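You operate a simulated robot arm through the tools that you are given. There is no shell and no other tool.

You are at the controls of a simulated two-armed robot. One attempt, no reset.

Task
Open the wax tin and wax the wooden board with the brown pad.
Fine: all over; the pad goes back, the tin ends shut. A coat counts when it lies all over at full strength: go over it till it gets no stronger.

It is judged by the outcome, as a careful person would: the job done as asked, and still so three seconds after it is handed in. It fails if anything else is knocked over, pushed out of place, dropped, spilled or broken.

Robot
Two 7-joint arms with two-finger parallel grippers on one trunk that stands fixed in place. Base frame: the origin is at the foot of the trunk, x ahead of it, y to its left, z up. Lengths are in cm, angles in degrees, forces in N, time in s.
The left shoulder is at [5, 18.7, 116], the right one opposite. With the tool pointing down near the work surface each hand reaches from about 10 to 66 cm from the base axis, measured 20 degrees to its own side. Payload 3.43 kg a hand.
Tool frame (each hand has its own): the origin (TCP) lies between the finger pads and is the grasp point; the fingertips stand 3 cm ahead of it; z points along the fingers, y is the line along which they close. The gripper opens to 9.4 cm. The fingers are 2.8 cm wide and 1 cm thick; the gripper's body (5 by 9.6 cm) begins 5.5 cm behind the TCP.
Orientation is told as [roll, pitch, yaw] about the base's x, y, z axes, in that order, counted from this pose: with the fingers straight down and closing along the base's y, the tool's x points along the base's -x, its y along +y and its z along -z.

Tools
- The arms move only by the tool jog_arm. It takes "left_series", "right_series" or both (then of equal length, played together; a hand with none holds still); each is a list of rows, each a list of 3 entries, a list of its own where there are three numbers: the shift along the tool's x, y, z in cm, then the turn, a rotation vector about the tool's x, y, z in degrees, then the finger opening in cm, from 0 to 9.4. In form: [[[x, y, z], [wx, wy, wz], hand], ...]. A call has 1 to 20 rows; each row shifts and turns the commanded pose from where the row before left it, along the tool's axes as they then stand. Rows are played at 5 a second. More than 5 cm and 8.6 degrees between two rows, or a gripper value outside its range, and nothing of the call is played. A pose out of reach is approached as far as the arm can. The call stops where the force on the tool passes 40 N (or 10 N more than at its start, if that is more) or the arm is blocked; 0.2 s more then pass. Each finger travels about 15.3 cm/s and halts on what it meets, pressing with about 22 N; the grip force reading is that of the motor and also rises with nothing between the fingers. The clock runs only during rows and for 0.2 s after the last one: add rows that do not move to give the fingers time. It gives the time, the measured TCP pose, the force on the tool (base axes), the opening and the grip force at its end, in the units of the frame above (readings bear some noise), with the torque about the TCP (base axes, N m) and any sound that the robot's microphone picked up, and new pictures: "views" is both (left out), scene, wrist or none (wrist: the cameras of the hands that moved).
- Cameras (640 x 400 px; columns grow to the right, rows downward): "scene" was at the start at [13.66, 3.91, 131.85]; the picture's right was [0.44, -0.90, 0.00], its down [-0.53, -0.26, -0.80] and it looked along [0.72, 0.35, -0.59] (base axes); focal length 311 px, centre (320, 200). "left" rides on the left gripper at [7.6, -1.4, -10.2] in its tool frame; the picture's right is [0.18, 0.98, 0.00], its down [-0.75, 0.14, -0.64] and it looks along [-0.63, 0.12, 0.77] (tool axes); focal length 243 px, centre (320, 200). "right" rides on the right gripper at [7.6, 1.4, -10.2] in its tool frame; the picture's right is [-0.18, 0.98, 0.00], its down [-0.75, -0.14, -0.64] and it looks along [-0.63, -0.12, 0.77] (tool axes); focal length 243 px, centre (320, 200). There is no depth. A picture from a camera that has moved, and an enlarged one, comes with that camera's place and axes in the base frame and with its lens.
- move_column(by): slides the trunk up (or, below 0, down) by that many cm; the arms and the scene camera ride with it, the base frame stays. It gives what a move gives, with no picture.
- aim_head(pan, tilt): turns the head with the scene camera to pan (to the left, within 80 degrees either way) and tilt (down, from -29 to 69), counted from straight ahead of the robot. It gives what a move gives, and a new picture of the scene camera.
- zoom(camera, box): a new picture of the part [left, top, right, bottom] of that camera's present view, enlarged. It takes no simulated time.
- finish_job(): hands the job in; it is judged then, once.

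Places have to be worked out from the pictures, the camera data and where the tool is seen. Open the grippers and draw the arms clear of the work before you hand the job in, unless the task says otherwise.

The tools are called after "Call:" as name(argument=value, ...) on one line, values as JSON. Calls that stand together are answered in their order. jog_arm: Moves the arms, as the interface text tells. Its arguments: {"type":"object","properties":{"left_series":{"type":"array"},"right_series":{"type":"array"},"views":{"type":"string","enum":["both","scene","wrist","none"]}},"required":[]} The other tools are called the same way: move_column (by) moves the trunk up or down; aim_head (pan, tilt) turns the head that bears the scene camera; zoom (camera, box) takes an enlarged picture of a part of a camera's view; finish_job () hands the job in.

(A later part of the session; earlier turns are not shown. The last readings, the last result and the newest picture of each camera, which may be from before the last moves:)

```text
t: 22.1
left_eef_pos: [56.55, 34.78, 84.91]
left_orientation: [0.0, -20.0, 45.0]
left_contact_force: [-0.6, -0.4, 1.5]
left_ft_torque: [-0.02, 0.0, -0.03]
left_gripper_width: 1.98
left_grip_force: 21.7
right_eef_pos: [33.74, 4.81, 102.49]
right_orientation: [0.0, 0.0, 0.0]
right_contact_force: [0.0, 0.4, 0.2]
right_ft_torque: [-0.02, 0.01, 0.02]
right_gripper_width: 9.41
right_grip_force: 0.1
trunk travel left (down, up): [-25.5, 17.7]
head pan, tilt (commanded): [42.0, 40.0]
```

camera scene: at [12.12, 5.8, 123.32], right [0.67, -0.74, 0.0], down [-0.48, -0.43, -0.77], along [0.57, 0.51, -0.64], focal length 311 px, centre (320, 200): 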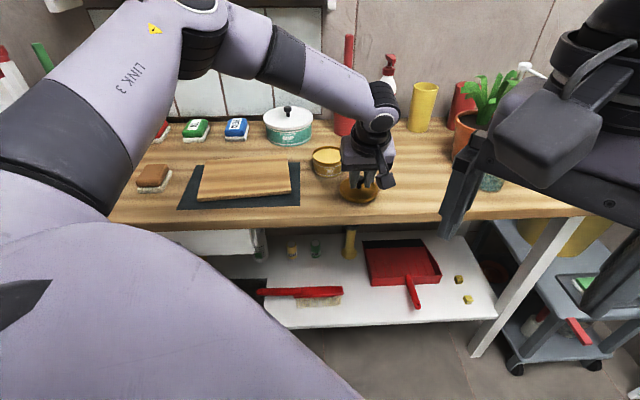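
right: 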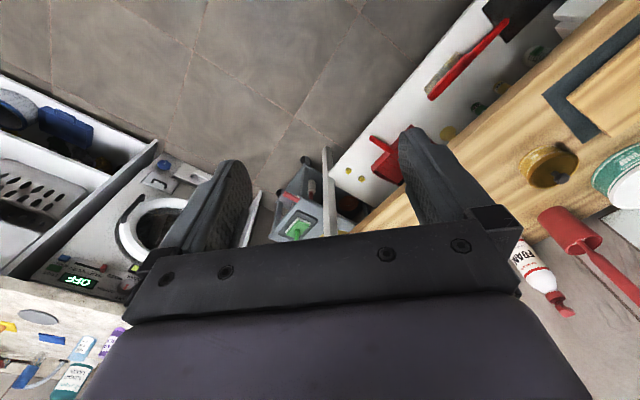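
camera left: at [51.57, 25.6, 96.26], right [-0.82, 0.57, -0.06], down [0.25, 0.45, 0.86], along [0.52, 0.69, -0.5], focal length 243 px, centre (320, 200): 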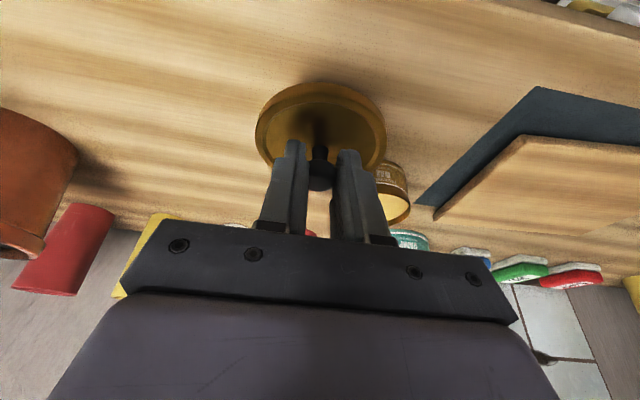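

Now the lid is a little above the bench with room to move. Lowering in small steps to contact.

Call:
jog_arm(left_series=[[[0.085, 0, 0.235], [0, 0, 0], 0], [[0.085, 0, 0.235], [0, 0, 0], 0], [[0.085, 0, 0.235], [0, 0, 0], 0], [[0, 0, 0], [0, 0, 0], 0]], views="scene")

Call:
zoom(camera="left", box=[220, 30, 420, 230])

```text
t: 23.1
left_eef_pos: [56.62, 34.83, 84.5]
left_orientation: [-0.2, -20.3, 45.1]
left_contact_force: [0.2, 2.4, 16.2]
left_ft_torque: [0.04, -0.03, 0.01]
left_gripper_width: 1.99
left_grip_force: 22.2
right_eef_pos: [33.73, 4.77, 102.34]
right_orientation: [0.1, -0.1, 0.1]
right_contact_force: [-0.9, 0.1, -0.3]
right_ft_torque: [-0.02, -0.01, 0.0]
right_gripper_width: 9.37
right_grip_force: 0.1
trunk travel left (down, up): [-25.5, 17.7]
head pan, tilt (commanded): [42.0, 40.0]
camera scene: at [11.98, 5.73, 119.36], right [0.67, -0.74, 0.0], down [-0.48, -0.43, -0.77], along [0.57, 0.51, -0.64], focal length 311 px, centre (320, 200)
```

scene: 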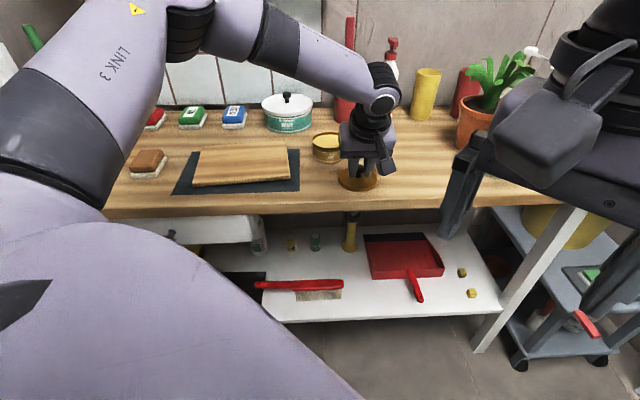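

```text
2.00 times, centred on (320, 130) of left
camera zoom: at [49.94, 26.24, 91.54], right [-0.82, 0.57, -0.07], down [0.24, 0.44, 0.86], along [0.52, 0.69, -0.5], focal length 485 px, centre (320, 340)
```

zoom: 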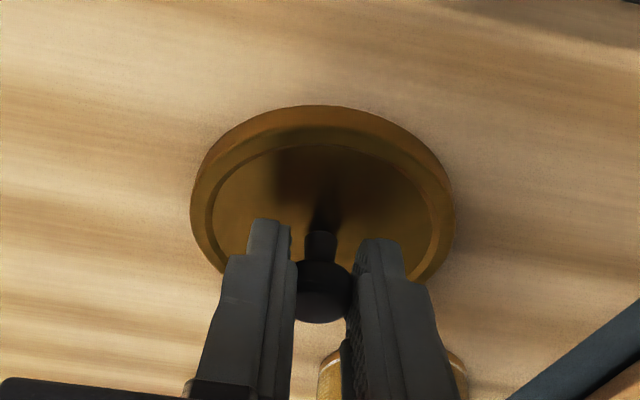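

The lid rests on the bench (16 N upward at TCP z≈84.5). I'll ease off, open the fingers and rise straight up.

Call:
jog_arm(left_series=[[[-0.085, 0, -0.235], [0, 0, 0], 0], [[0, 0, 0], [0, 0, 0], 4.5], [[0, 0, 0], [0, 0, 0], 4.5], [[-0.34, 0, -0.94], [0, 0, 0], 4.5], [[-0.34, 0, -0.94], [0, 0, 0], 4.5], [[-0.68, 0, -1.88], [0, 0, 0], 4.5], [[-0.68, 0, -1.88], [0, 0, 0], 4.5], [[-0.68, 0, -1.88], [0, 0, 0], 4.5], [[0, 0, 0], [0, 0, 0], 4.5]])

Call:
zoom(camera="scene", box=[290, 90, 450, 215])

```text
t: 25.1
left_eef_pos: [56.56, 34.57, 92.45]
left_orientation: [0.0, -19.9, 45.1]
left_contact_force: [0.1, -1.0, -0.7]
left_ft_torque: [0.0, 0.0, 0.03]
left_gripper_width: 4.49
left_grip_force: 0.0
right_eef_pos: [33.8, 4.8, 102.32]
right_orientation: [-0.1, 0.0, 0.0]
right_contact_force: [0.8, 0.7, 1.0]
right_ft_torque: [0.0, 0.01, 0.01]
right_gripper_width: 9.42
right_grip_force: 0.0
trunk travel left (down, up): [-25.5, 17.7]
head pan, tilt (commanded): [42.0, 40.0]
camera scene: at [12.12, 5.8, 119.32], right [0.67, -0.74, 0.0], down [-0.48, -0.43, -0.77], along [0.57, 0.51, -0.64], focal length 311 px, centre (320, 200)
camera left: at [49.95, 26.06, 99.52], right [-0.82, 0.57, -0.06], down [0.25, 0.45, 0.86], along [0.52, 0.69, -0.5], focal length 243 px, centre (320, 200)
```

scene: 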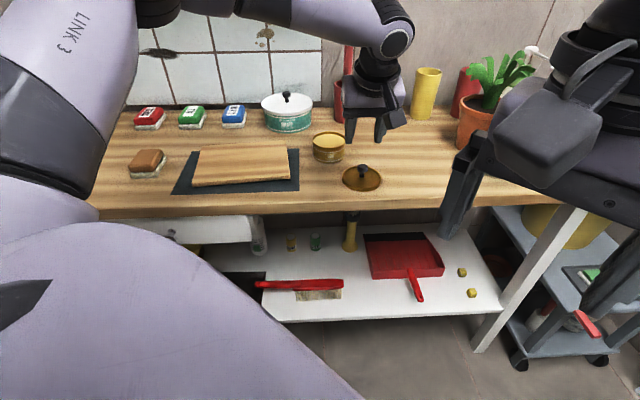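
left: 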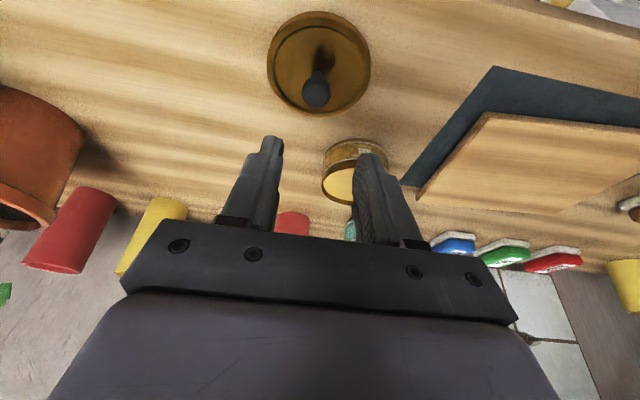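

```text
3.20 times, centred on (370, 152) of scene
camera zoom: at [12.12, 5.8, 119.32], right [0.67, -0.74, 0.0], down [-0.48, -0.43, -0.77], along [0.57, 0.51, -0.64], focal length 994 px, centre (160, 352)
```

zoom: 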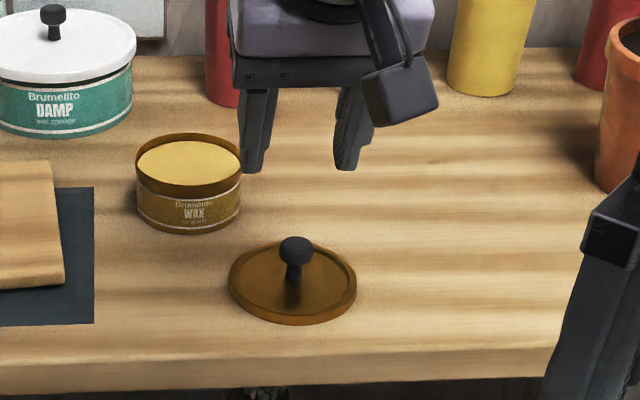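

The lid sits flat on the bench and the tin is undisturbed. I'll rise a little, carry the open hand left across to the pad's area at about a=-30, b=72, and look at the pad from above.

Call:
jog_arm(left_series=[[[-0.68, 0, -1.88], [0, 0, 0], 4.5], [[-0.68, 0, -1.88], [0, 0, 0], 6], [[-0.564, 3.6, 0.205], [0, 0, 0], 9.4], [[-0.564, 3.6, 0.205], [0, 0, 0], 9.4], [[-0.564, 3.6, 0.205], [0, 0, 0], 9.4], [[-0.564, 3.6, 0.205], [0, 0, 0], 9.4], [[-0.564, 3.6, 0.205], [0, 0, 0], 9.4], [[-0.564, 3.6, 0.205], [0, 0, 0], 9.4], [[-0.564, 3.6, 0.205], [0, 0, 0], 9.4], [[-0.564, 3.6, 0.205], [0, 0, 0], 9.4], [[0, 0, 0], [0, 0, 0], 9.4], [[0, 0, 0], [0, 0, 0], 9.4]])

```text
t: 27.7
left_eef_pos: [39.16, 58.29, 96.4]
left_orientation: [0.0, -20.1, 45.0]
left_contact_force: [-0.4, -0.4, 0.7]
left_ft_torque: [0.0, 0.0, 0.02]
left_gripper_width: 9.41
left_grip_force: 0.0
right_eef_pos: [33.7, 4.86, 102.3]
right_orientation: [0.1, -0.1, 0.0]
right_contact_force: [-0.1, -0.6, 0.0]
right_ft_torque: [0.0, 0.03, 0.01]
right_gripper_width: 9.41
right_grip_force: 0.0
trunk travel left (down, up): [-25.5, 17.7]
head pan, tilt (commanded): [42.0, 40.0]
camera scene: at [12.13, 5.78, 119.31], right [0.67, -0.74, 0.0], down [-0.48, -0.43, -0.77], along [0.57, 0.51, -0.64], focal length 311 px, centre (320, 200)
camera left: at [32.55, 49.85, 103.56], right [-0.82, 0.57, -0.06], down [0.25, 0.45, 0.86], along [0.52, 0.69, -0.51], focal length 243 px, centre (320, 200)
```

scene: 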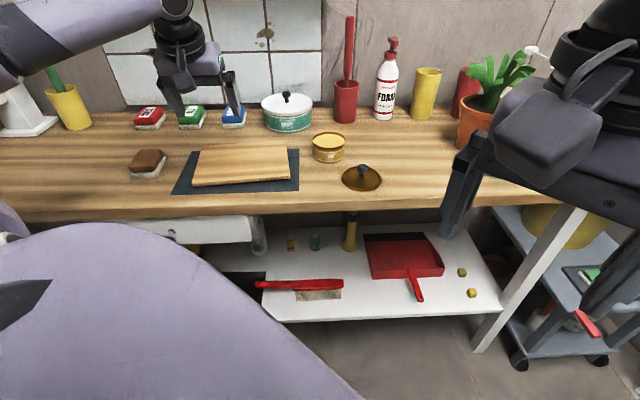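
left: 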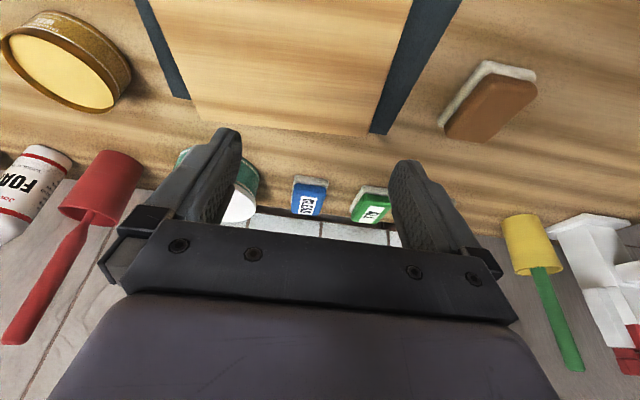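

The pad appears at about (29, 71.5). I'll move on until the hand is above it, staying high.

Call:
jog_arm(left_series=[[[-0.188, 3.3, 0.068], [0, 0, 0], 9.4], [[-0.188, 3.3, 0.068], [0, 0, 0], 9.4], [[-0.188, 3.3, 0.068], [0, 0, 0], 9.4], [[-0.188, 3.3, 0.068], [0, 0, 0], 9.4], [[-0.188, 3.3, 0.068], [0, 0, 0], 9.4], [[0, 0, 0], [0, 0, 0], 9.4], [[0, 0, 0], [0, 0, 0], 9.4]])

Call:
zoom(camera="left", box=[220, 30, 420, 155])

Call:
zoom(camera="scene", box=[90, 80, 218, 200])

```text
t: 29.3
left_eef_pos: [28.63, 70.7, 96.7]
left_orientation: [-0.1, -20.0, 44.9]
left_contact_force: [-0.2, 0.7, -0.4]
left_ft_torque: [-0.04, 0.04, -0.01]
left_gripper_width: 9.38
left_grip_force: 0.1
right_eef_pos: [33.88, 4.93, 102.34]
right_orientation: [0.0, 0.0, 0.0]
right_contact_force: [0.2, 0.3, 0.4]
right_ft_torque: [-0.01, 0.01, 0.01]
right_gripper_width: 9.43
right_grip_force: 0.1
trunk travel left (down, up): [-25.5, 17.7]
head pan, tilt (commanded): [42.0, 40.0]
camera scene: at [12.12, 5.79, 119.32], right [0.67, -0.74, 0.0], down [-0.48, -0.43, -0.77], along [0.57, 0.51, -0.64], focal length 311 px, centre (320, 200)
camera left: at [21.84, 62.18, 103.79], right [-0.82, 0.57, -0.06], down [0.25, 0.45, 0.86], along [0.52, 0.69, -0.5], focal length 243 px, centre (320, 200)
```

scene: 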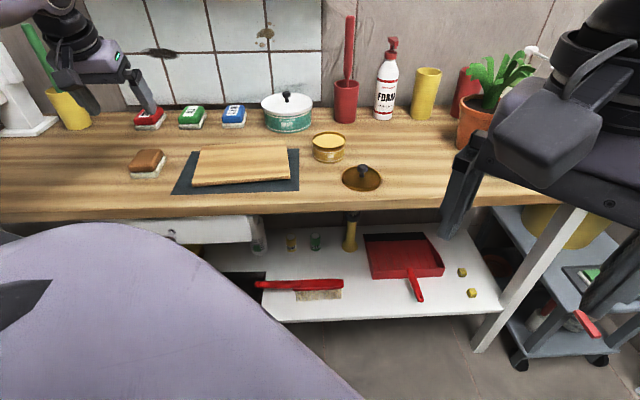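
left: 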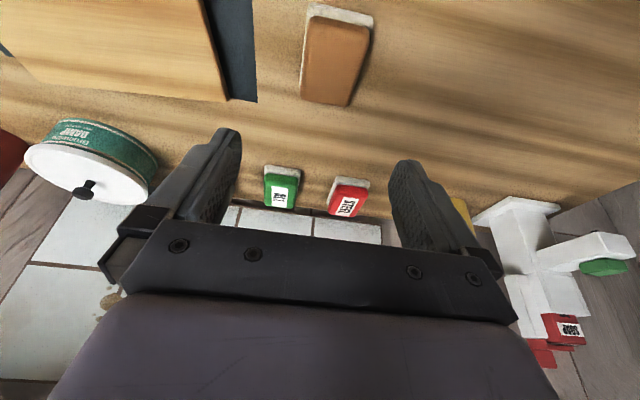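

```text
3.20 times, centred on (320, 92) of left
camera zoom: at [21.84, 62.18, 103.79], right [-0.82, 0.57, -0.06], down [0.25, 0.45, 0.86], along [0.52, 0.69, -0.5], focal length 776 px, centre (320, 544)
```

zoom: 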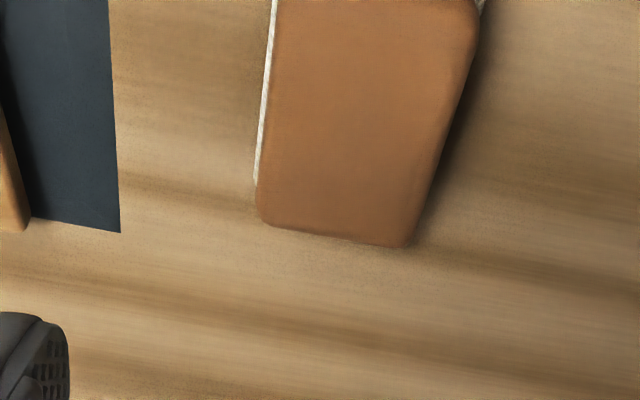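

```text
3.33 times, centred on (154, 140) of scene
camera zoom: at [12.12, 5.79, 119.32], right [0.67, -0.74, 0.0], down [-0.48, -0.43, -0.77], along [0.57, 0.51, -0.64], focal length 1035 px, centre (873, 400)
```

zoom: 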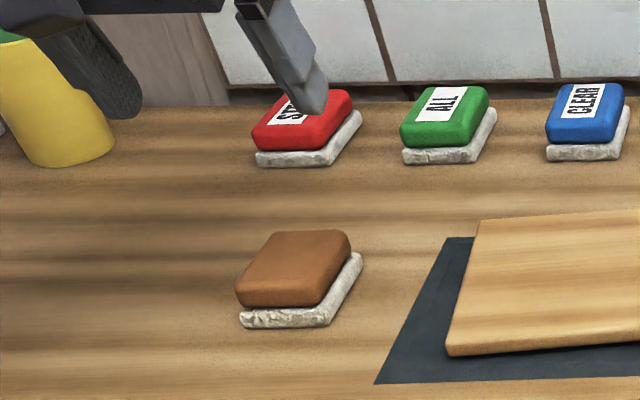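

Good reach here. I'll zoom on the pad for its exact position and yaw.

Call:
zoom(camera="left", box=[260, 0, 420, 110])

```text
3.64 times, centred on (340, 55) of left
camera zoom: at [21.84, 62.18, 103.79], right [-0.82, 0.57, -0.06], down [0.25, 0.45, 0.86], along [0.52, 0.69, -0.5], focal length 882 px, centre (247, 727)
```

zoom: 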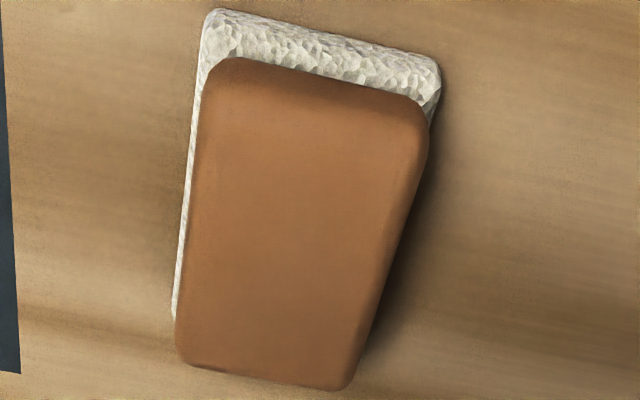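

Triangulating gives: bench z≈80.1, pad about 5.3 (a) × 7 (b) and 2.9 tall, centred at a≈-30.4, b≈72.0, square to the bench. I'll line up and descend to z≈88.

Call:
jog_arm(left_series=[[[-1.0, 0.63, 0.36], [0, 0, 0], 8], [[0.684, 0, 1.88], [0, 0, 0], 8], [[0.684, 0, 1.88], [0, 0, 0], 8], [[0.684, 0, 1.88], [0, 0, 0], 8], [[0.684, 0, 1.88], [0, 0, 0], 8], [[0, 0, 0], [0, 0, 0], 8], [[0, 0, 0], [0, 0, 0], 8]])

Call:
zoom(camera="left", box=[220, 40, 420, 240])

Call:
zoom(camera="scene", box=[90, 80, 218, 200])

```text
t: 30.9
left_eef_pos: [28.68, 71.81, 88.46]
left_orientation: [-0.1, -20.0, 45.0]
left_contact_force: [0.1, 0.1, 0.3]
left_ft_torque: [0.0, -0.03, -0.02]
left_gripper_width: 7.97
left_grip_force: 0.1
right_eef_pos: [33.84, 4.89, 102.38]
right_orientation: [0.0, 0.0, 0.0]
right_contact_force: [-0.6, -1.2, -0.1]
right_ft_torque: [0.04, 0.02, 0.01]
right_gripper_width: 9.4
right_grip_force: 0.1
trunk travel left (down, up): [-25.5, 17.7]
head pan, tilt (commanded): [42.0, 40.0]
camera scene: at [12.12, 5.79, 119.32], right [0.67, -0.74, 0.0], down [-0.48, -0.43, -0.77], along [0.57, 0.51, -0.64], focal length 311 px, centre (320, 200)
camera left: at [22.08, 63.38, 95.63], right [-0.82, 0.57, -0.06], down [0.25, 0.45, 0.86], along [0.52, 0.69, -0.51], focal length 243 px, centre (320, 200)
```

scene: 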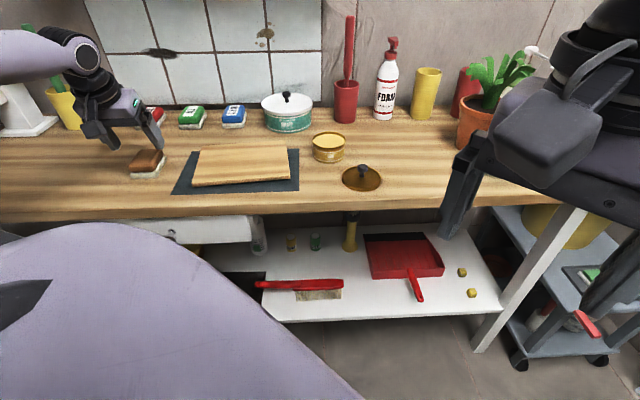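
left: 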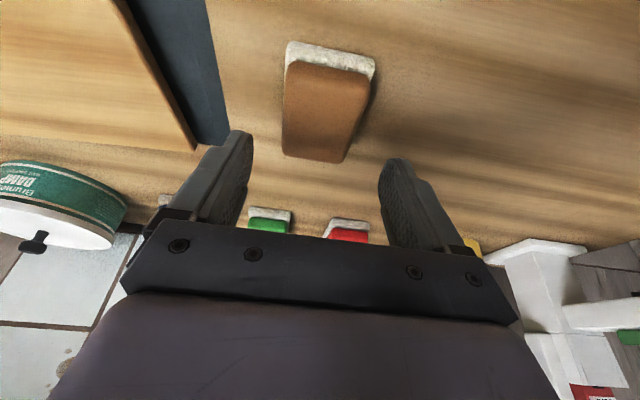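

```text
2.00 times, centred on (320, 140) of left
camera zoom: at [22.08, 63.38, 95.63], right [-0.82, 0.57, -0.06], down [0.25, 0.45, 0.86], along [0.52, 0.69, -0.51], focal length 485 px, centre (320, 320)
```

zoom: 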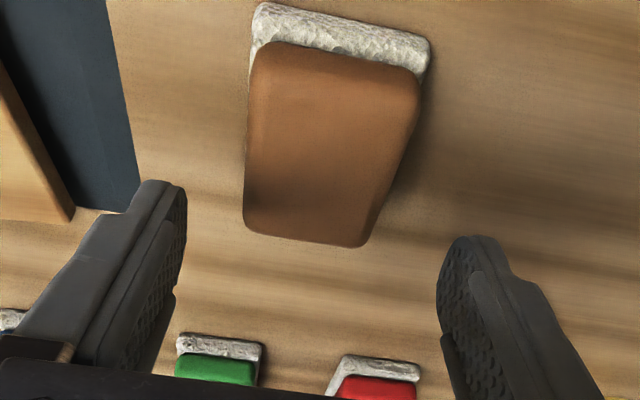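

```text
3.33 times, centred on (154, 140) of scene
camera zoom: at [12.12, 5.79, 119.32], right [0.67, -0.74, 0.0], down [-0.48, -0.43, -0.77], along [0.57, 0.51, -0.64], focal length 1035 px, centre (873, 400)
```

zoom: 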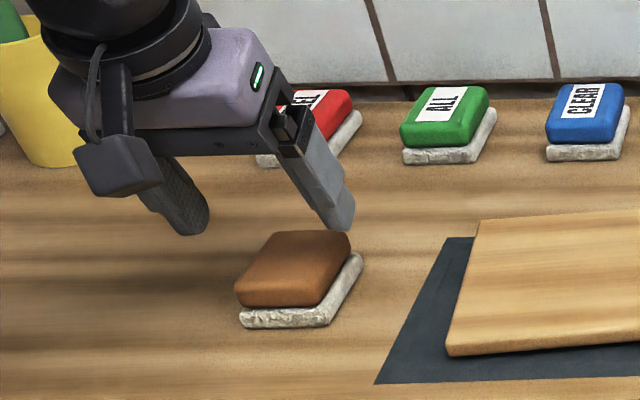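

The pad centre is re-measured at a≈-30.3, b≈71.9. I'll descend to TCP z≈84.4 so the fingertips come alongside the brown handle, just above the fleece.

Call:
jog_arm(left_series=[[[0.59, -0.08, 1.92], [0, 0, 0], 8], [[0.59, -0.07, 1.91], [0, 0, 0], 8], [[0, 0, 0], [0, 0, 0], 8], [[0, 0, 0], [0, 0, 0], 8]], views="wrist")

Call:
zoom(camera="left", box=[220, 40, 420, 240])

Call:
zoom(camera="scene", box=[100, 110, 196, 200])

```text
t: 31.9
left_eef_pos: [28.94, 72.2, 84.4]
left_orientation: [0.0, -20.0, 45.0]
left_contact_force: [-0.2, -0.1, -0.1]
left_ft_torque: [-0.05, 0.01, 0.01]
left_gripper_width: 8.01
left_grip_force: 0.0
right_eef_pos: [33.73, 4.78, 102.29]
right_orientation: [0.1, 0.0, 0.0]
right_contact_force: [-0.1, 0.6, -0.6]
right_ft_torque: [-0.02, 0.01, 0.01]
right_gripper_width: 9.39
right_grip_force: 0.0
trunk travel left (down, up): [-25.5, 17.7]
head pan, tilt (commanded): [42.0, 40.0]
camera left: at [22.32, 63.58, 91.62], right [-0.82, 0.57, -0.06], down [0.25, 0.45, 0.86], along [0.52, 0.69, -0.5], focal length 243 px, centre (320, 200)
```

left: 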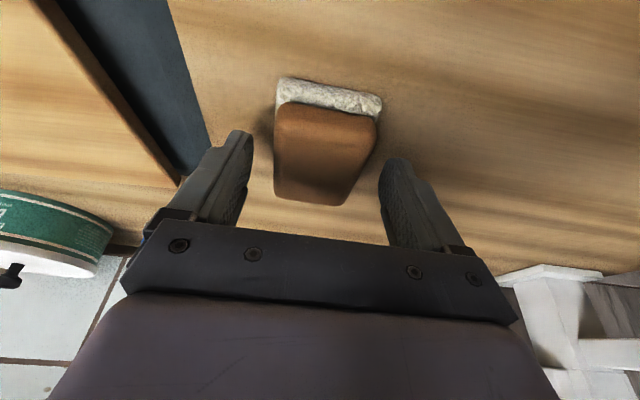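

```text
2.00 times, centred on (320, 140) of left
camera zoom: at [22.32, 63.58, 91.62], right [-0.82, 0.57, -0.06], down [0.25, 0.45, 0.86], along [0.52, 0.69, -0.5], focal length 485 px, centre (320, 320)
```

zoom: 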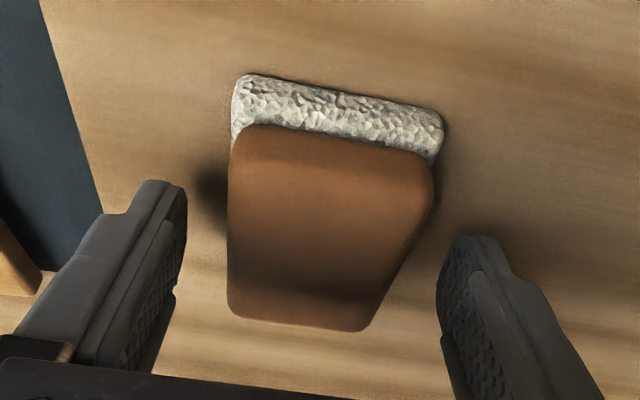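

```text
4.44 times, centred on (148, 155) of scene
camera zoom: at [12.12, 5.79, 119.32], right [0.67, -0.74, 0.0], down [-0.48, -0.43, -0.77], along [0.57, 0.51, -0.64], focal length 1380 px, centre (1084, 400)
```

zoom: 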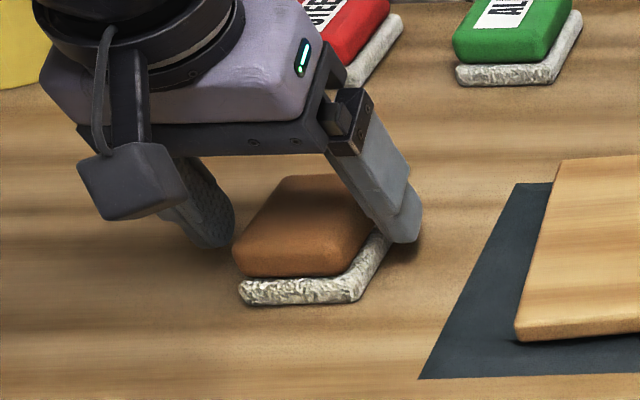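

The fingers straddle the handle, about 0.3 cm off-centre. I'll nudge 0.2 cm over and close on the brown handle.

Call:
jog_arm(left_series=[[[0, -0.2, 0], [0, 0, 0], 8], [[0, 0, 0], [0, 0, 0], 6], [[0, 0, 0], [0, 0, 0], 4], [[0, 0, 0], [0, 0, 0], 3], [[0, 0, 0], [0, 0, 0], 3]], views="wrist")

Call:
zoom(camera="scene", box=[100, 110, 196, 200])

```text
t: 33.1
left_eef_pos: [29.2, 71.99, 84.45]
left_orientation: [0.0, -19.9, 44.9]
left_contact_force: [-0.2, 0.7, 1.0]
left_ft_torque: [0.07, 0.03, -0.03]
left_gripper_width: 5.38
left_grip_force: 22.7
right_eef_pos: [33.81, 4.92, 102.3]
right_orientation: [0.0, -0.1, 0.0]
right_contact_force: [1.1, 0.2, 0.4]
right_ft_torque: [-0.04, -0.03, 0.01]
right_gripper_width: 9.38
right_grip_force: 0.0
trunk travel left (down, up): [-25.5, 17.7]
head pan, tilt (commanded): [42.0, 40.0]
camera left: at [22.53, 63.52, 91.58], right [-0.82, 0.57, -0.06], down [0.25, 0.44, 0.86], along [0.52, 0.69, -0.5], focal length 243 px, centre (320, 200)
```

left: 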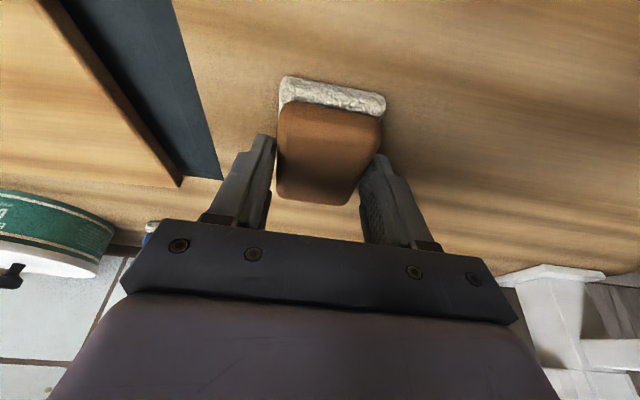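

```text
4.44 times, centred on (148, 155) of scene
camera zoom: at [12.11, 5.79, 119.32], right [0.67, -0.74, 0.0], down [-0.48, -0.43, -0.77], along [0.57, 0.51, -0.64], focal length 1380 px, centre (1084, 400)
```

zoom: 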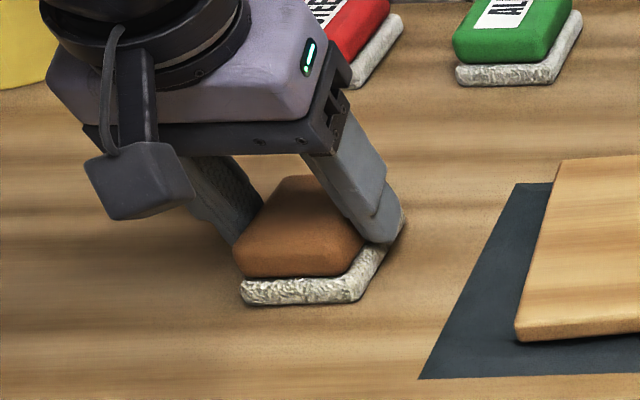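

The handle is held firmly (5.38 cm, 22.7 N) at TCP (29.2, 72.0, 84.45), which I'll keep as its home pose. I'll lift it and check that it hangs level.

Call:
jog_arm(left_series=[[[-0.17, 0, -0.47], [0, 0, 0], 3], [[-0.34, 0, -0.94], [0, 0, 0], 3], [[-0.51, 0, -1.41], [0, 0, 0], 3], [[-0.684, 0, -1.88], [0, 0, 0], 3], [[-0.684, 0, -1.88], [0, 0, 0], 3], [[-0.684, 0, -1.88], [0, 0, 0], 3], [[0, 0, 0], [0, 0, 0], 3]], views="both")

Call:
zoom(camera="scene", box=[80, 60, 208, 180])

```text
t: 34.7
left_eef_pos: [29.32, 71.9, 93.63]
left_orientation: [0.0, -20.1, 45.0]
left_contact_force: [0.9, -0.3, 0.6]
left_ft_torque: [-0.03, 0.0, -0.04]
left_gripper_width: 5.41
left_grip_force: 21.7
right_eef_pos: [33.79, 4.85, 102.49]
right_orientation: [0.0, 0.0, 0.0]
right_contact_force: [0.6, 0.0, 0.0]
right_ft_torque: [-0.01, -0.02, 0.03]
right_gripper_width: 9.39
right_grip_force: 0.1
trunk travel left (down, up): [-25.5, 17.7]
head pan, tilt (commanded): [42.0, 40.0]
camera scene: at [12.12, 5.8, 119.32], right [0.67, -0.74, 0.0], down [-0.48, -0.43, -0.77], along [0.57, 0.51, -0.64], focal length 311 px, centre (320, 200)
camera left: at [22.66, 63.43, 100.66], right [-0.82, 0.57, -0.06], down [0.25, 0.45, 0.86], along [0.52, 0.69, -0.5], focal length 243 px, centre (320, 200)
```

scene: 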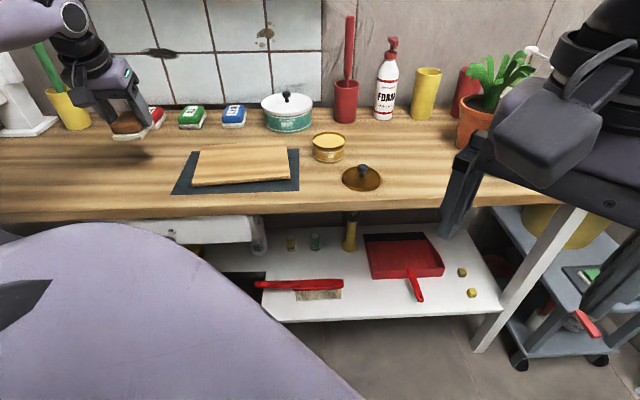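
left: 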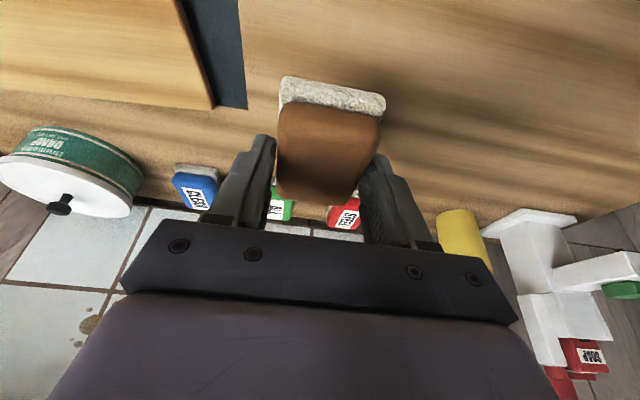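

```text
3.33 times, centred on (144, 120) of scene
camera zoom: at [12.12, 5.8, 119.32], right [0.67, -0.74, 0.0], down [-0.48, -0.43, -0.77], along [0.57, 0.51, -0.64], focal length 1035 px, centre (907, 467)
```

zoom: 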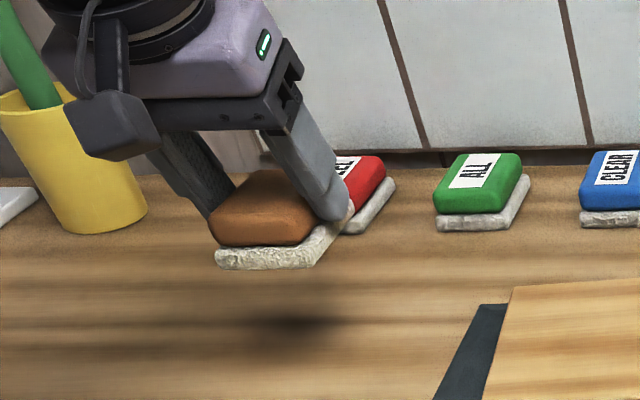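

The pad hangs level with no slip. I'll carry it over to the tin, tilt the hand a further 20° so the near edge points down, and look.

Call:
jog_arm(left_series=[[[-0.357, -3.64, 0.13], [0, 0, 0], 3], [[-0.357, -3.64, 0.13], [0, 0, 0], 3], [[-0.357, -3.64, 0.13], [0, 0, 0], 3], [[-0.357, -3.64, 0.13], [0, 0, 0], 3], [[-0.357, -3.64, 0.13], [0, 0, 0], 3], [[-0.357, -3.64, 0.13], [0, 0, 0], 3], [[-0.357, -3.64, 0.13], [0, 0, 0], 3], [[-0.357, -3.64, 0.13], [0, 0, 0], 3], [[-0.357, -3.64, 0.13], [0, 0, 0], 3], [[-0.357, -3.64, 0.13], [0, 0, 0], 3], [[-0.357, -3.64, 0.13], [0, 0, 0], 3], [[0, 0, 0], [0, -6.67, 0], 3], [[0, 0, 0], [0, -6.67, 0], 3], [[0, 0, 0], [0, -6.67, 0], 3], [[0, 0, 0], [0, 0, 0], 3], [[0, 0, 0], [0, 0, 0], 3]])

Call:
zoom(camera="scene", box=[270, 60, 398, 180])

Call:
zoom(camera="left", box=[220, 40, 420, 240])

```text
t: 38.1
left_eef_pos: [60.37, 46.5, 93.38]
left_orientation: [0.0, -40.0, 45.0]
left_contact_force: [1.3, 0.1, -0.4]
left_ft_torque: [-0.01, 0.01, 0.01]
left_gripper_width: 5.39
left_grip_force: 21.7
right_eef_pos: [33.76, 4.8, 102.28]
right_orientation: [0.0, 0.0, 0.0]
right_contact_force: [0.0, -1.0, 0.4]
right_ft_torque: [-0.03, -0.02, -0.01]
right_gripper_width: 9.4
right_grip_force: 0.0
trunk travel left (down, up): [-25.5, 17.7]
head pan, tilt (commanded): [42.0, 40.0]
camera scene: at [12.12, 5.8, 119.32], right [0.67, -0.74, 0.0], down [-0.48, -0.43, -0.77], along [0.57, 0.51, -0.64], focal length 311 px, centre (320, 200)
camera left: at [52.56, 36.82, 96.44], right [-0.79, 0.6, -0.12], down [0.02, 0.22, 0.98], along [0.61, 0.77, -0.18], focal length 243 px, centre (320, 200)
```

scene: 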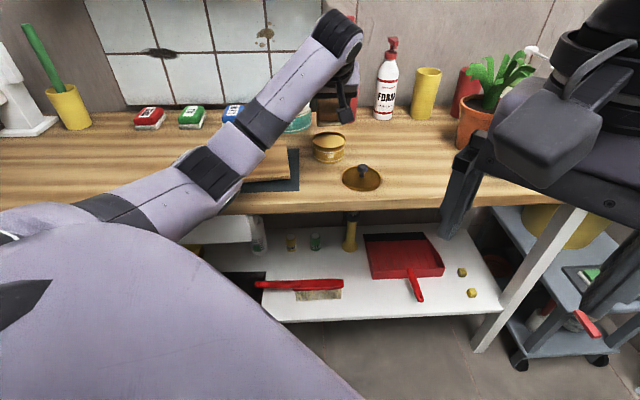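
left: 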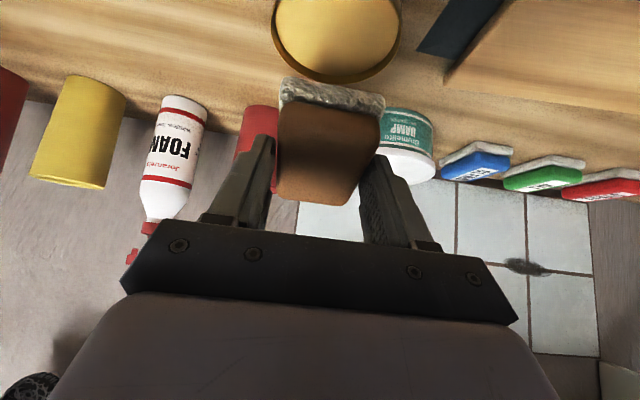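

```text
3.33 times, centred on (334, 120) of scene
camera zoom: at [12.12, 5.8, 119.32], right [0.67, -0.74, 0.0], down [-0.48, -0.43, -0.77], along [0.57, 0.51, -0.64], focal length 1035 px, centre (273, 467)
```

zoom: 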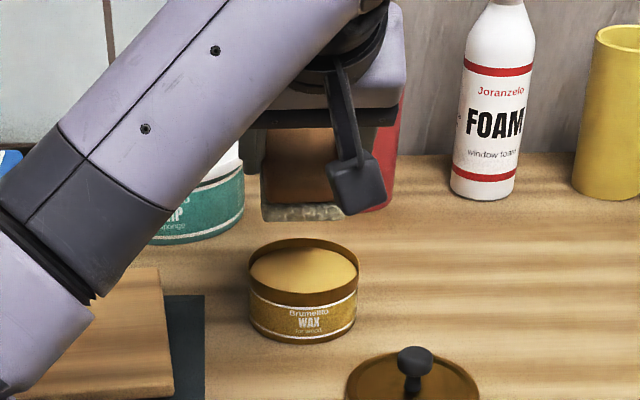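

```text
2.00 times, centred on (320, 140) of left
camera zoom: at [52.56, 36.82, 96.44], right [-0.79, 0.6, -0.12], down [0.02, 0.22, 0.98], along [0.61, 0.77, -0.18], focal length 485 px, centre (320, 320)
```

zoom: 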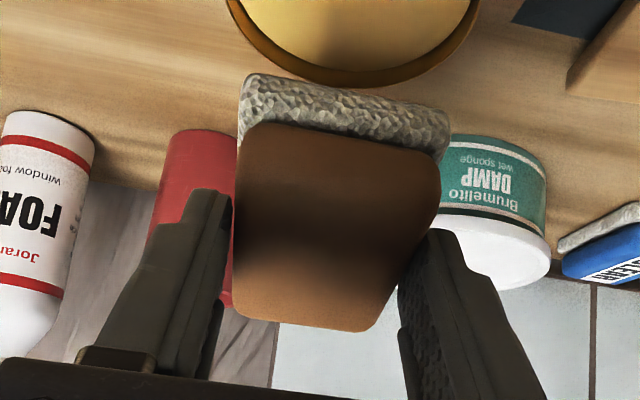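

The arm's elbow has swung low toward the bench front in this pose. I'll check how close it is to the board before going on.

Call:
zoom(camera="scene", box=[100, 100, 356, 260])

Call:
aim_head(pan=50, tilt=50)

```text
2.50 times, centred on (228, 180) of scene
camera zoom: at [12.12, 5.8, 119.32], right [0.67, -0.74, 0.0], down [-0.48, -0.43, -0.77], along [0.57, 0.51, -0.64], focal length 776 px, centre (550, 250)
```

zoom: 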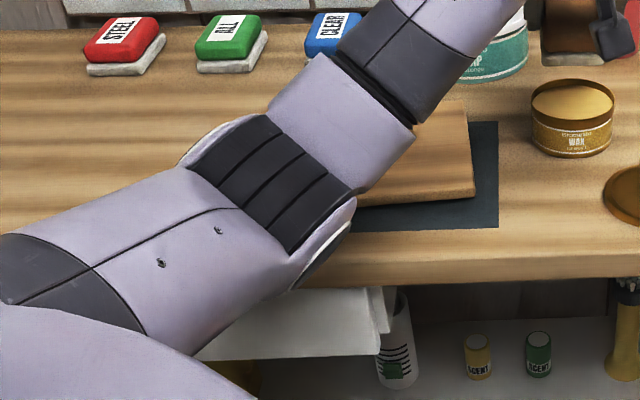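

```text
t: 38.8
left_eef_pos: [60.35, 46.47, 93.48]
left_orientation: [0.0, -39.9, 45.0]
left_contact_force: [-0.3, 0.2, -0.5]
left_ft_torque: [0.03, -0.01, 0.04]
left_gripper_width: 5.38
left_grip_force: 22.1
right_eef_pos: [33.79, 4.96, 102.3]
right_orientation: [0.1, -0.1, 0.0]
right_contact_force: [0.2, -0.3, -0.1]
right_ft_torque: [-0.03, -0.02, 0.06]
right_gripper_width: 9.4
right_grip_force: 0.1
trunk travel left (down, up): [-25.5, 17.7]
head pan, tilt (commanded): [50.0, 50.0]
camera scene: at [10.76, 6.01, 117.9], right [0.77, -0.64, 0.0], down [-0.49, -0.59, -0.64], along [0.41, 0.49, -0.77], focal length 311 px, centre (320, 200)
```

scene: 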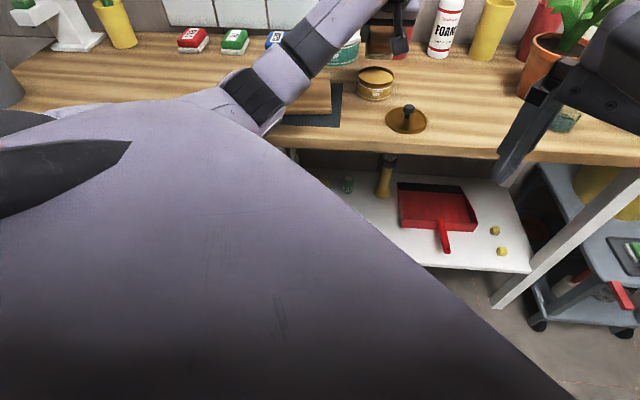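

The elbow is around z≈96, well clear of the bench. The near pad edge is centred at a≈9.7, z≈88.4 above the open tin, so I'll restore the view and lower toward the wax.

Call:
aim_head(pan=36, tilt=38)

Call:
jog_arm(left_series=[[[-0.153, -0.25, 0.129], [0, 0, 0], 3], [[0.643, 0, 0.766], [0, 0, 0], 3], [[0.643, 0, 0.766], [0, 0, 0], 3], [[0.643, 0, 0.766], [0, 0, 0], 3], [[0.32, 0, 0.383], [0, 0, 0], 3], [[0, 0, 0], [0, 0, 0], 3]])

Call:
zoom(camera="left", box=[220, 20, 420, 220])

Call:
zoom(camera="scene", box=[290, 80, 418, 200])

```text
t: 39.6
left_eef_pos: [60.52, 46.61, 93.42]
left_orientation: [0.0, -40.0, 45.1]
left_contact_force: [0.7, 0.5, -0.8]
left_ft_torque: [-0.01, 0.0, -0.02]
left_gripper_width: 5.39
left_grip_force: 21.7
right_eef_pos: [33.72, 4.82, 102.38]
right_orientation: [0.0, -0.1, 0.0]
right_contact_force: [-0.2, 0.0, 0.5]
right_ft_torque: [-0.03, 0.01, -0.01]
right_gripper_width: 9.39
right_grip_force: 0.1
trunk travel left (down, up): [-25.5, 17.7]
head pan, tilt (commanded): [36.0, 38.0]
camera scene: at [12.78, 5.19, 119.61], right [0.59, -0.81, 0.0], down [-0.5, -0.36, -0.79], along [0.64, 0.46, -0.62], focal length 311 px, centre (320, 200)
```

scene: 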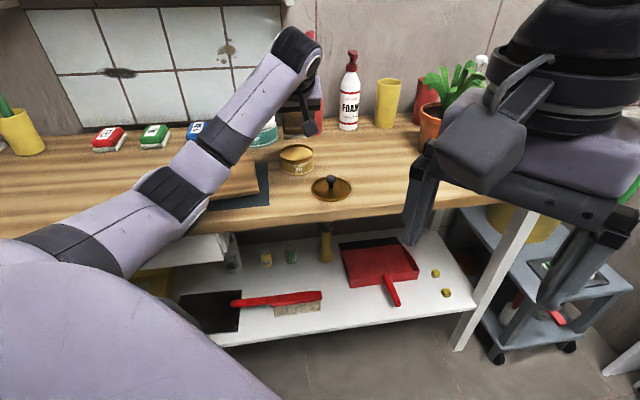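

```text
t: 41.0
left_eef_pos: [60.84, 46.43, 90.01]
left_orientation: [0.0, -40.0, 45.0]
left_contact_force: [0.5, -0.6, -0.7]
left_ft_torque: [-0.02, -0.02, 0.0]
left_gripper_width: 5.38
left_grip_force: 22.1
right_eef_pos: [33.79, 4.84, 102.24]
right_orientation: [0.0, 0.0, 0.0]
right_contact_force: [0.5, 1.0, -1.0]
right_ft_torque: [0.01, -0.01, 0.03]
right_gripper_width: 9.4
right_grip_force: 0.1
trunk travel left (down, up): [-25.5, 17.7]
head pan, tilt (commanded): [36.0, 38.0]
camera scene: at [12.79, 5.18, 119.61], right [0.59, -0.81, 0.0], down [-0.5, -0.36, -0.79], along [0.64, 0.46, -0.62], focal length 311 px, centre (320, 200)
camera left: at [52.92, 36.68, 93.04], right [-0.79, 0.6, -0.12], down [0.02, 0.22, 0.98], along [0.61, 0.77, -0.18], focal length 243 px, centre (320, 200)
```

scene: 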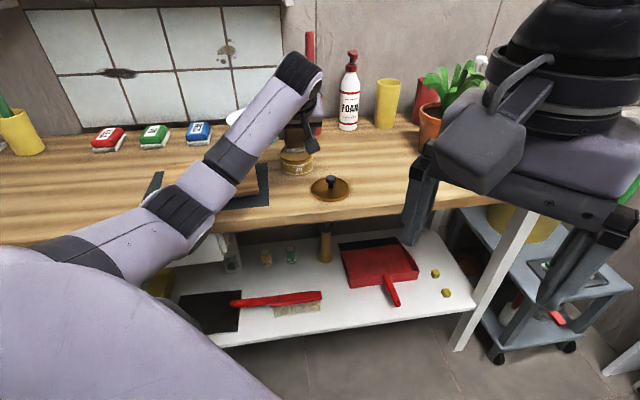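
left: 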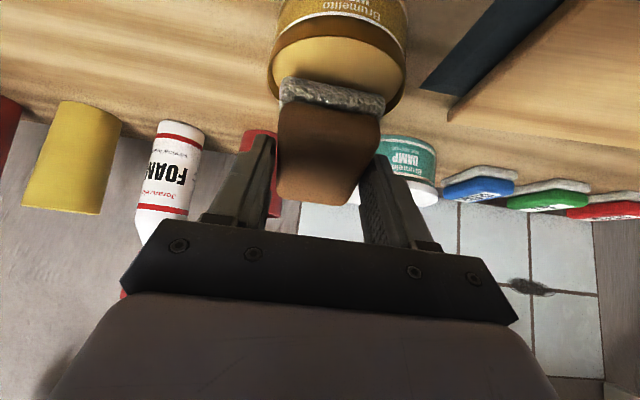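

```text
2.00 times, centred on (320, 120) of left
camera zoom: at [52.92, 36.68, 93.04], right [-0.79, 0.6, -0.12], down [0.02, 0.22, 0.98], along [0.61, 0.77, -0.18], focal length 485 px, centre (320, 360)
```

zoom: 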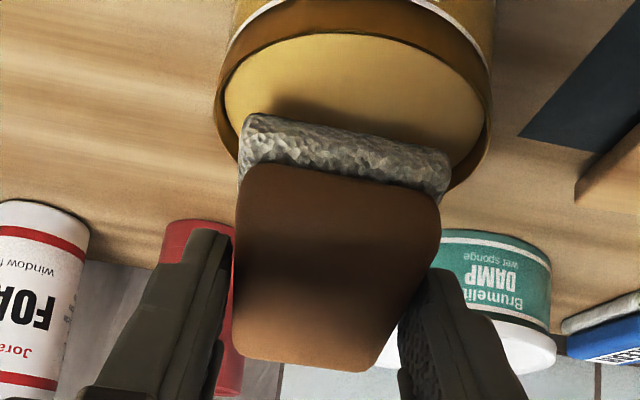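

```text
3.33 times, centred on (354, 140) of scene
camera zoom: at [12.79, 5.18, 119.61], right [0.59, -0.81, 0.0], down [-0.5, -0.36, -0.79], along [0.64, 0.46, -0.62], focal length 1035 px, centre (207, 400)
```

zoom: 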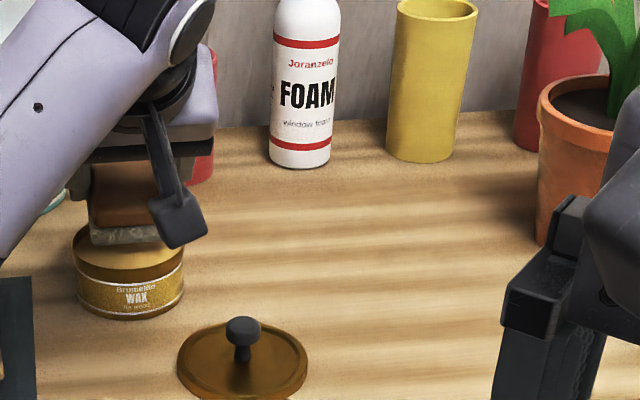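

The near pad edge is well centred over the wax. I'll lower slowly until a light contact shows.

Call:
jog_arm(left_series=[[[0.193, 0, 0.23], [0, 0, 0], 3], [[0.193, 0, 0.23], [0, 0, 0], 3], [[0.193, 0, 0.23], [0, 0, 0], 3], [[0.129, 0, 0.153], [0, 0, 0], 3], [[0, 0, 0], [0, 0, 0], 3]], views="wrist")

Call:
zoom(camera="left", box=[220, 20, 420, 220])

```text
t: 42.2
left_eef_pos: [60.91, 46.45, 88.88]
left_orientation: [-0.1, -40.1, 45.1]
left_contact_force: [0.4, 0.1, -0.8]
left_ft_torque: [0.02, -0.03, 0.01]
left_gripper_width: 5.38
left_grip_force: 22.2
right_eef_pos: [33.86, 4.87, 102.33]
right_orientation: [0.1, 0.0, 0.0]
right_contact_force: [-0.1, 0.0, 0.1]
right_ft_torque: [0.01, -0.02, 0.0]
right_gripper_width: 9.41
right_grip_force: 0.1
trunk travel left (down, up): [-25.5, 17.7]
head pan, tilt (commanded): [36.0, 38.0]
camera left: at [52.97, 36.76, 91.98], right [-0.79, 0.6, -0.12], down [0.02, 0.22, 0.98], along [0.61, 0.77, -0.18], focal length 243 px, centre (320, 200)
```

left: 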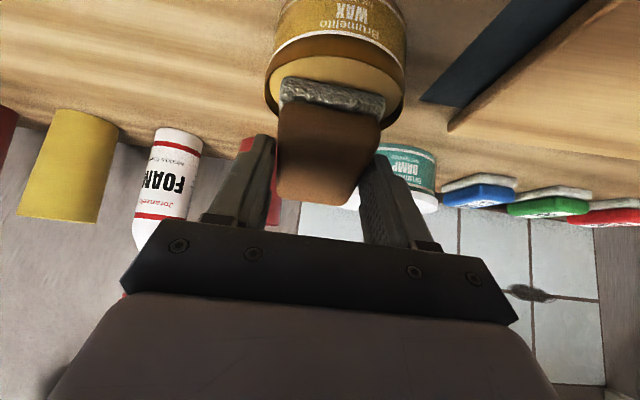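

```text
2.00 times, centred on (320, 120) of left
camera zoom: at [52.97, 36.76, 91.98], right [-0.79, 0.6, -0.12], down [0.02, 0.22, 0.98], along [0.61, 0.77, -0.18], focal length 485 px, centre (320, 360)
```

zoom: 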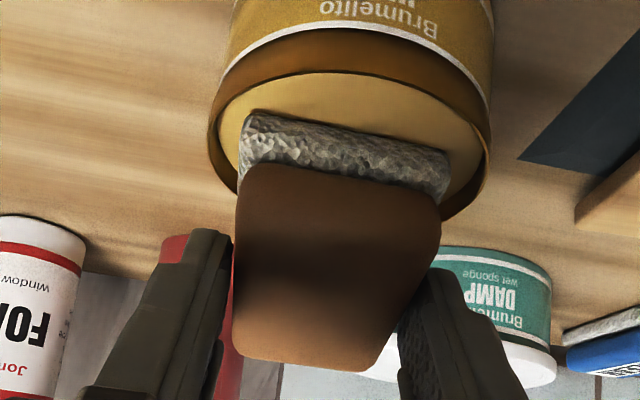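

The edge is almost at the wax with still no force. I'll continue in 0.15 cm steps.

Call:
jog_arm(left_series=[[[0.097, 0, 0.115], [0, 0, 0], 3], [[0.097, 0, 0.115], [0, 0, 0], 3], [[0.097, 0, 0.115], [0, 0, 0], 3], [[0, 0, 0], [0, 0, 0], 3]], views="wrist")

Call:
zoom(camera="left", box=[220, 20, 420, 220])

```text
t: 43.2
left_eef_pos: [60.89, 46.53, 88.8]
left_orientation: [-0.3, -40.5, 45.1]
left_contact_force: [1.0, 0.0, 18.1]
left_ft_torque: [-0.06, 0.23, 0.02]
left_gripper_width: 5.39
left_grip_force: 21.8
right_eef_pos: [33.57, 4.75, 102.58]
right_orientation: [0.1, 0.0, 0.0]
right_contact_force: [-0.2, 0.2, 0.0]
right_ft_torque: [0.0, 0.01, -0.03]
right_gripper_width: 9.4
right_grip_force: 0.0
trunk travel left (down, up): [-25.5, 17.7]
head pan, tilt (commanded): [36.0, 38.0]
camera left: at [52.94, 36.82, 91.8], right [-0.79, 0.6, -0.12], down [0.01, 0.21, 0.98], along [0.61, 0.77, -0.17], focal length 243 px, centre (320, 200)
```

left: 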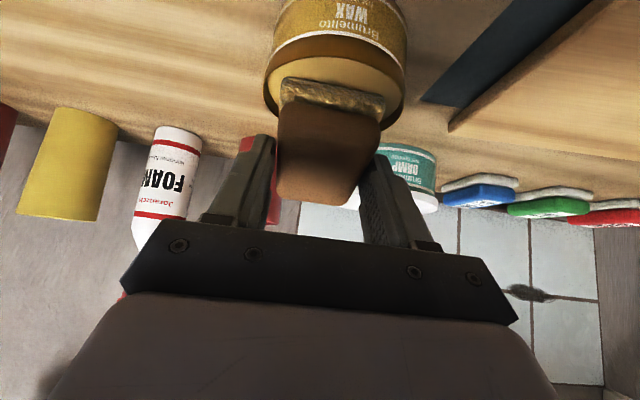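

```text
2.00 times, centred on (320, 120) of left
camera zoom: at [52.94, 36.82, 91.8], right [-0.79, 0.6, -0.12], down [0.01, 0.21, 0.98], along [0.61, 0.77, -0.17], focal length 485 px, centre (320, 360)
```

zoom: 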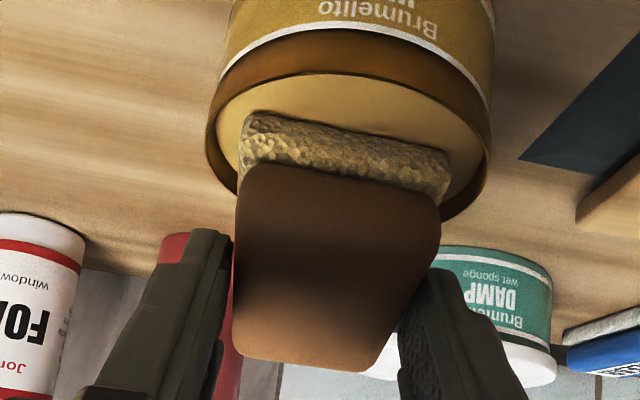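

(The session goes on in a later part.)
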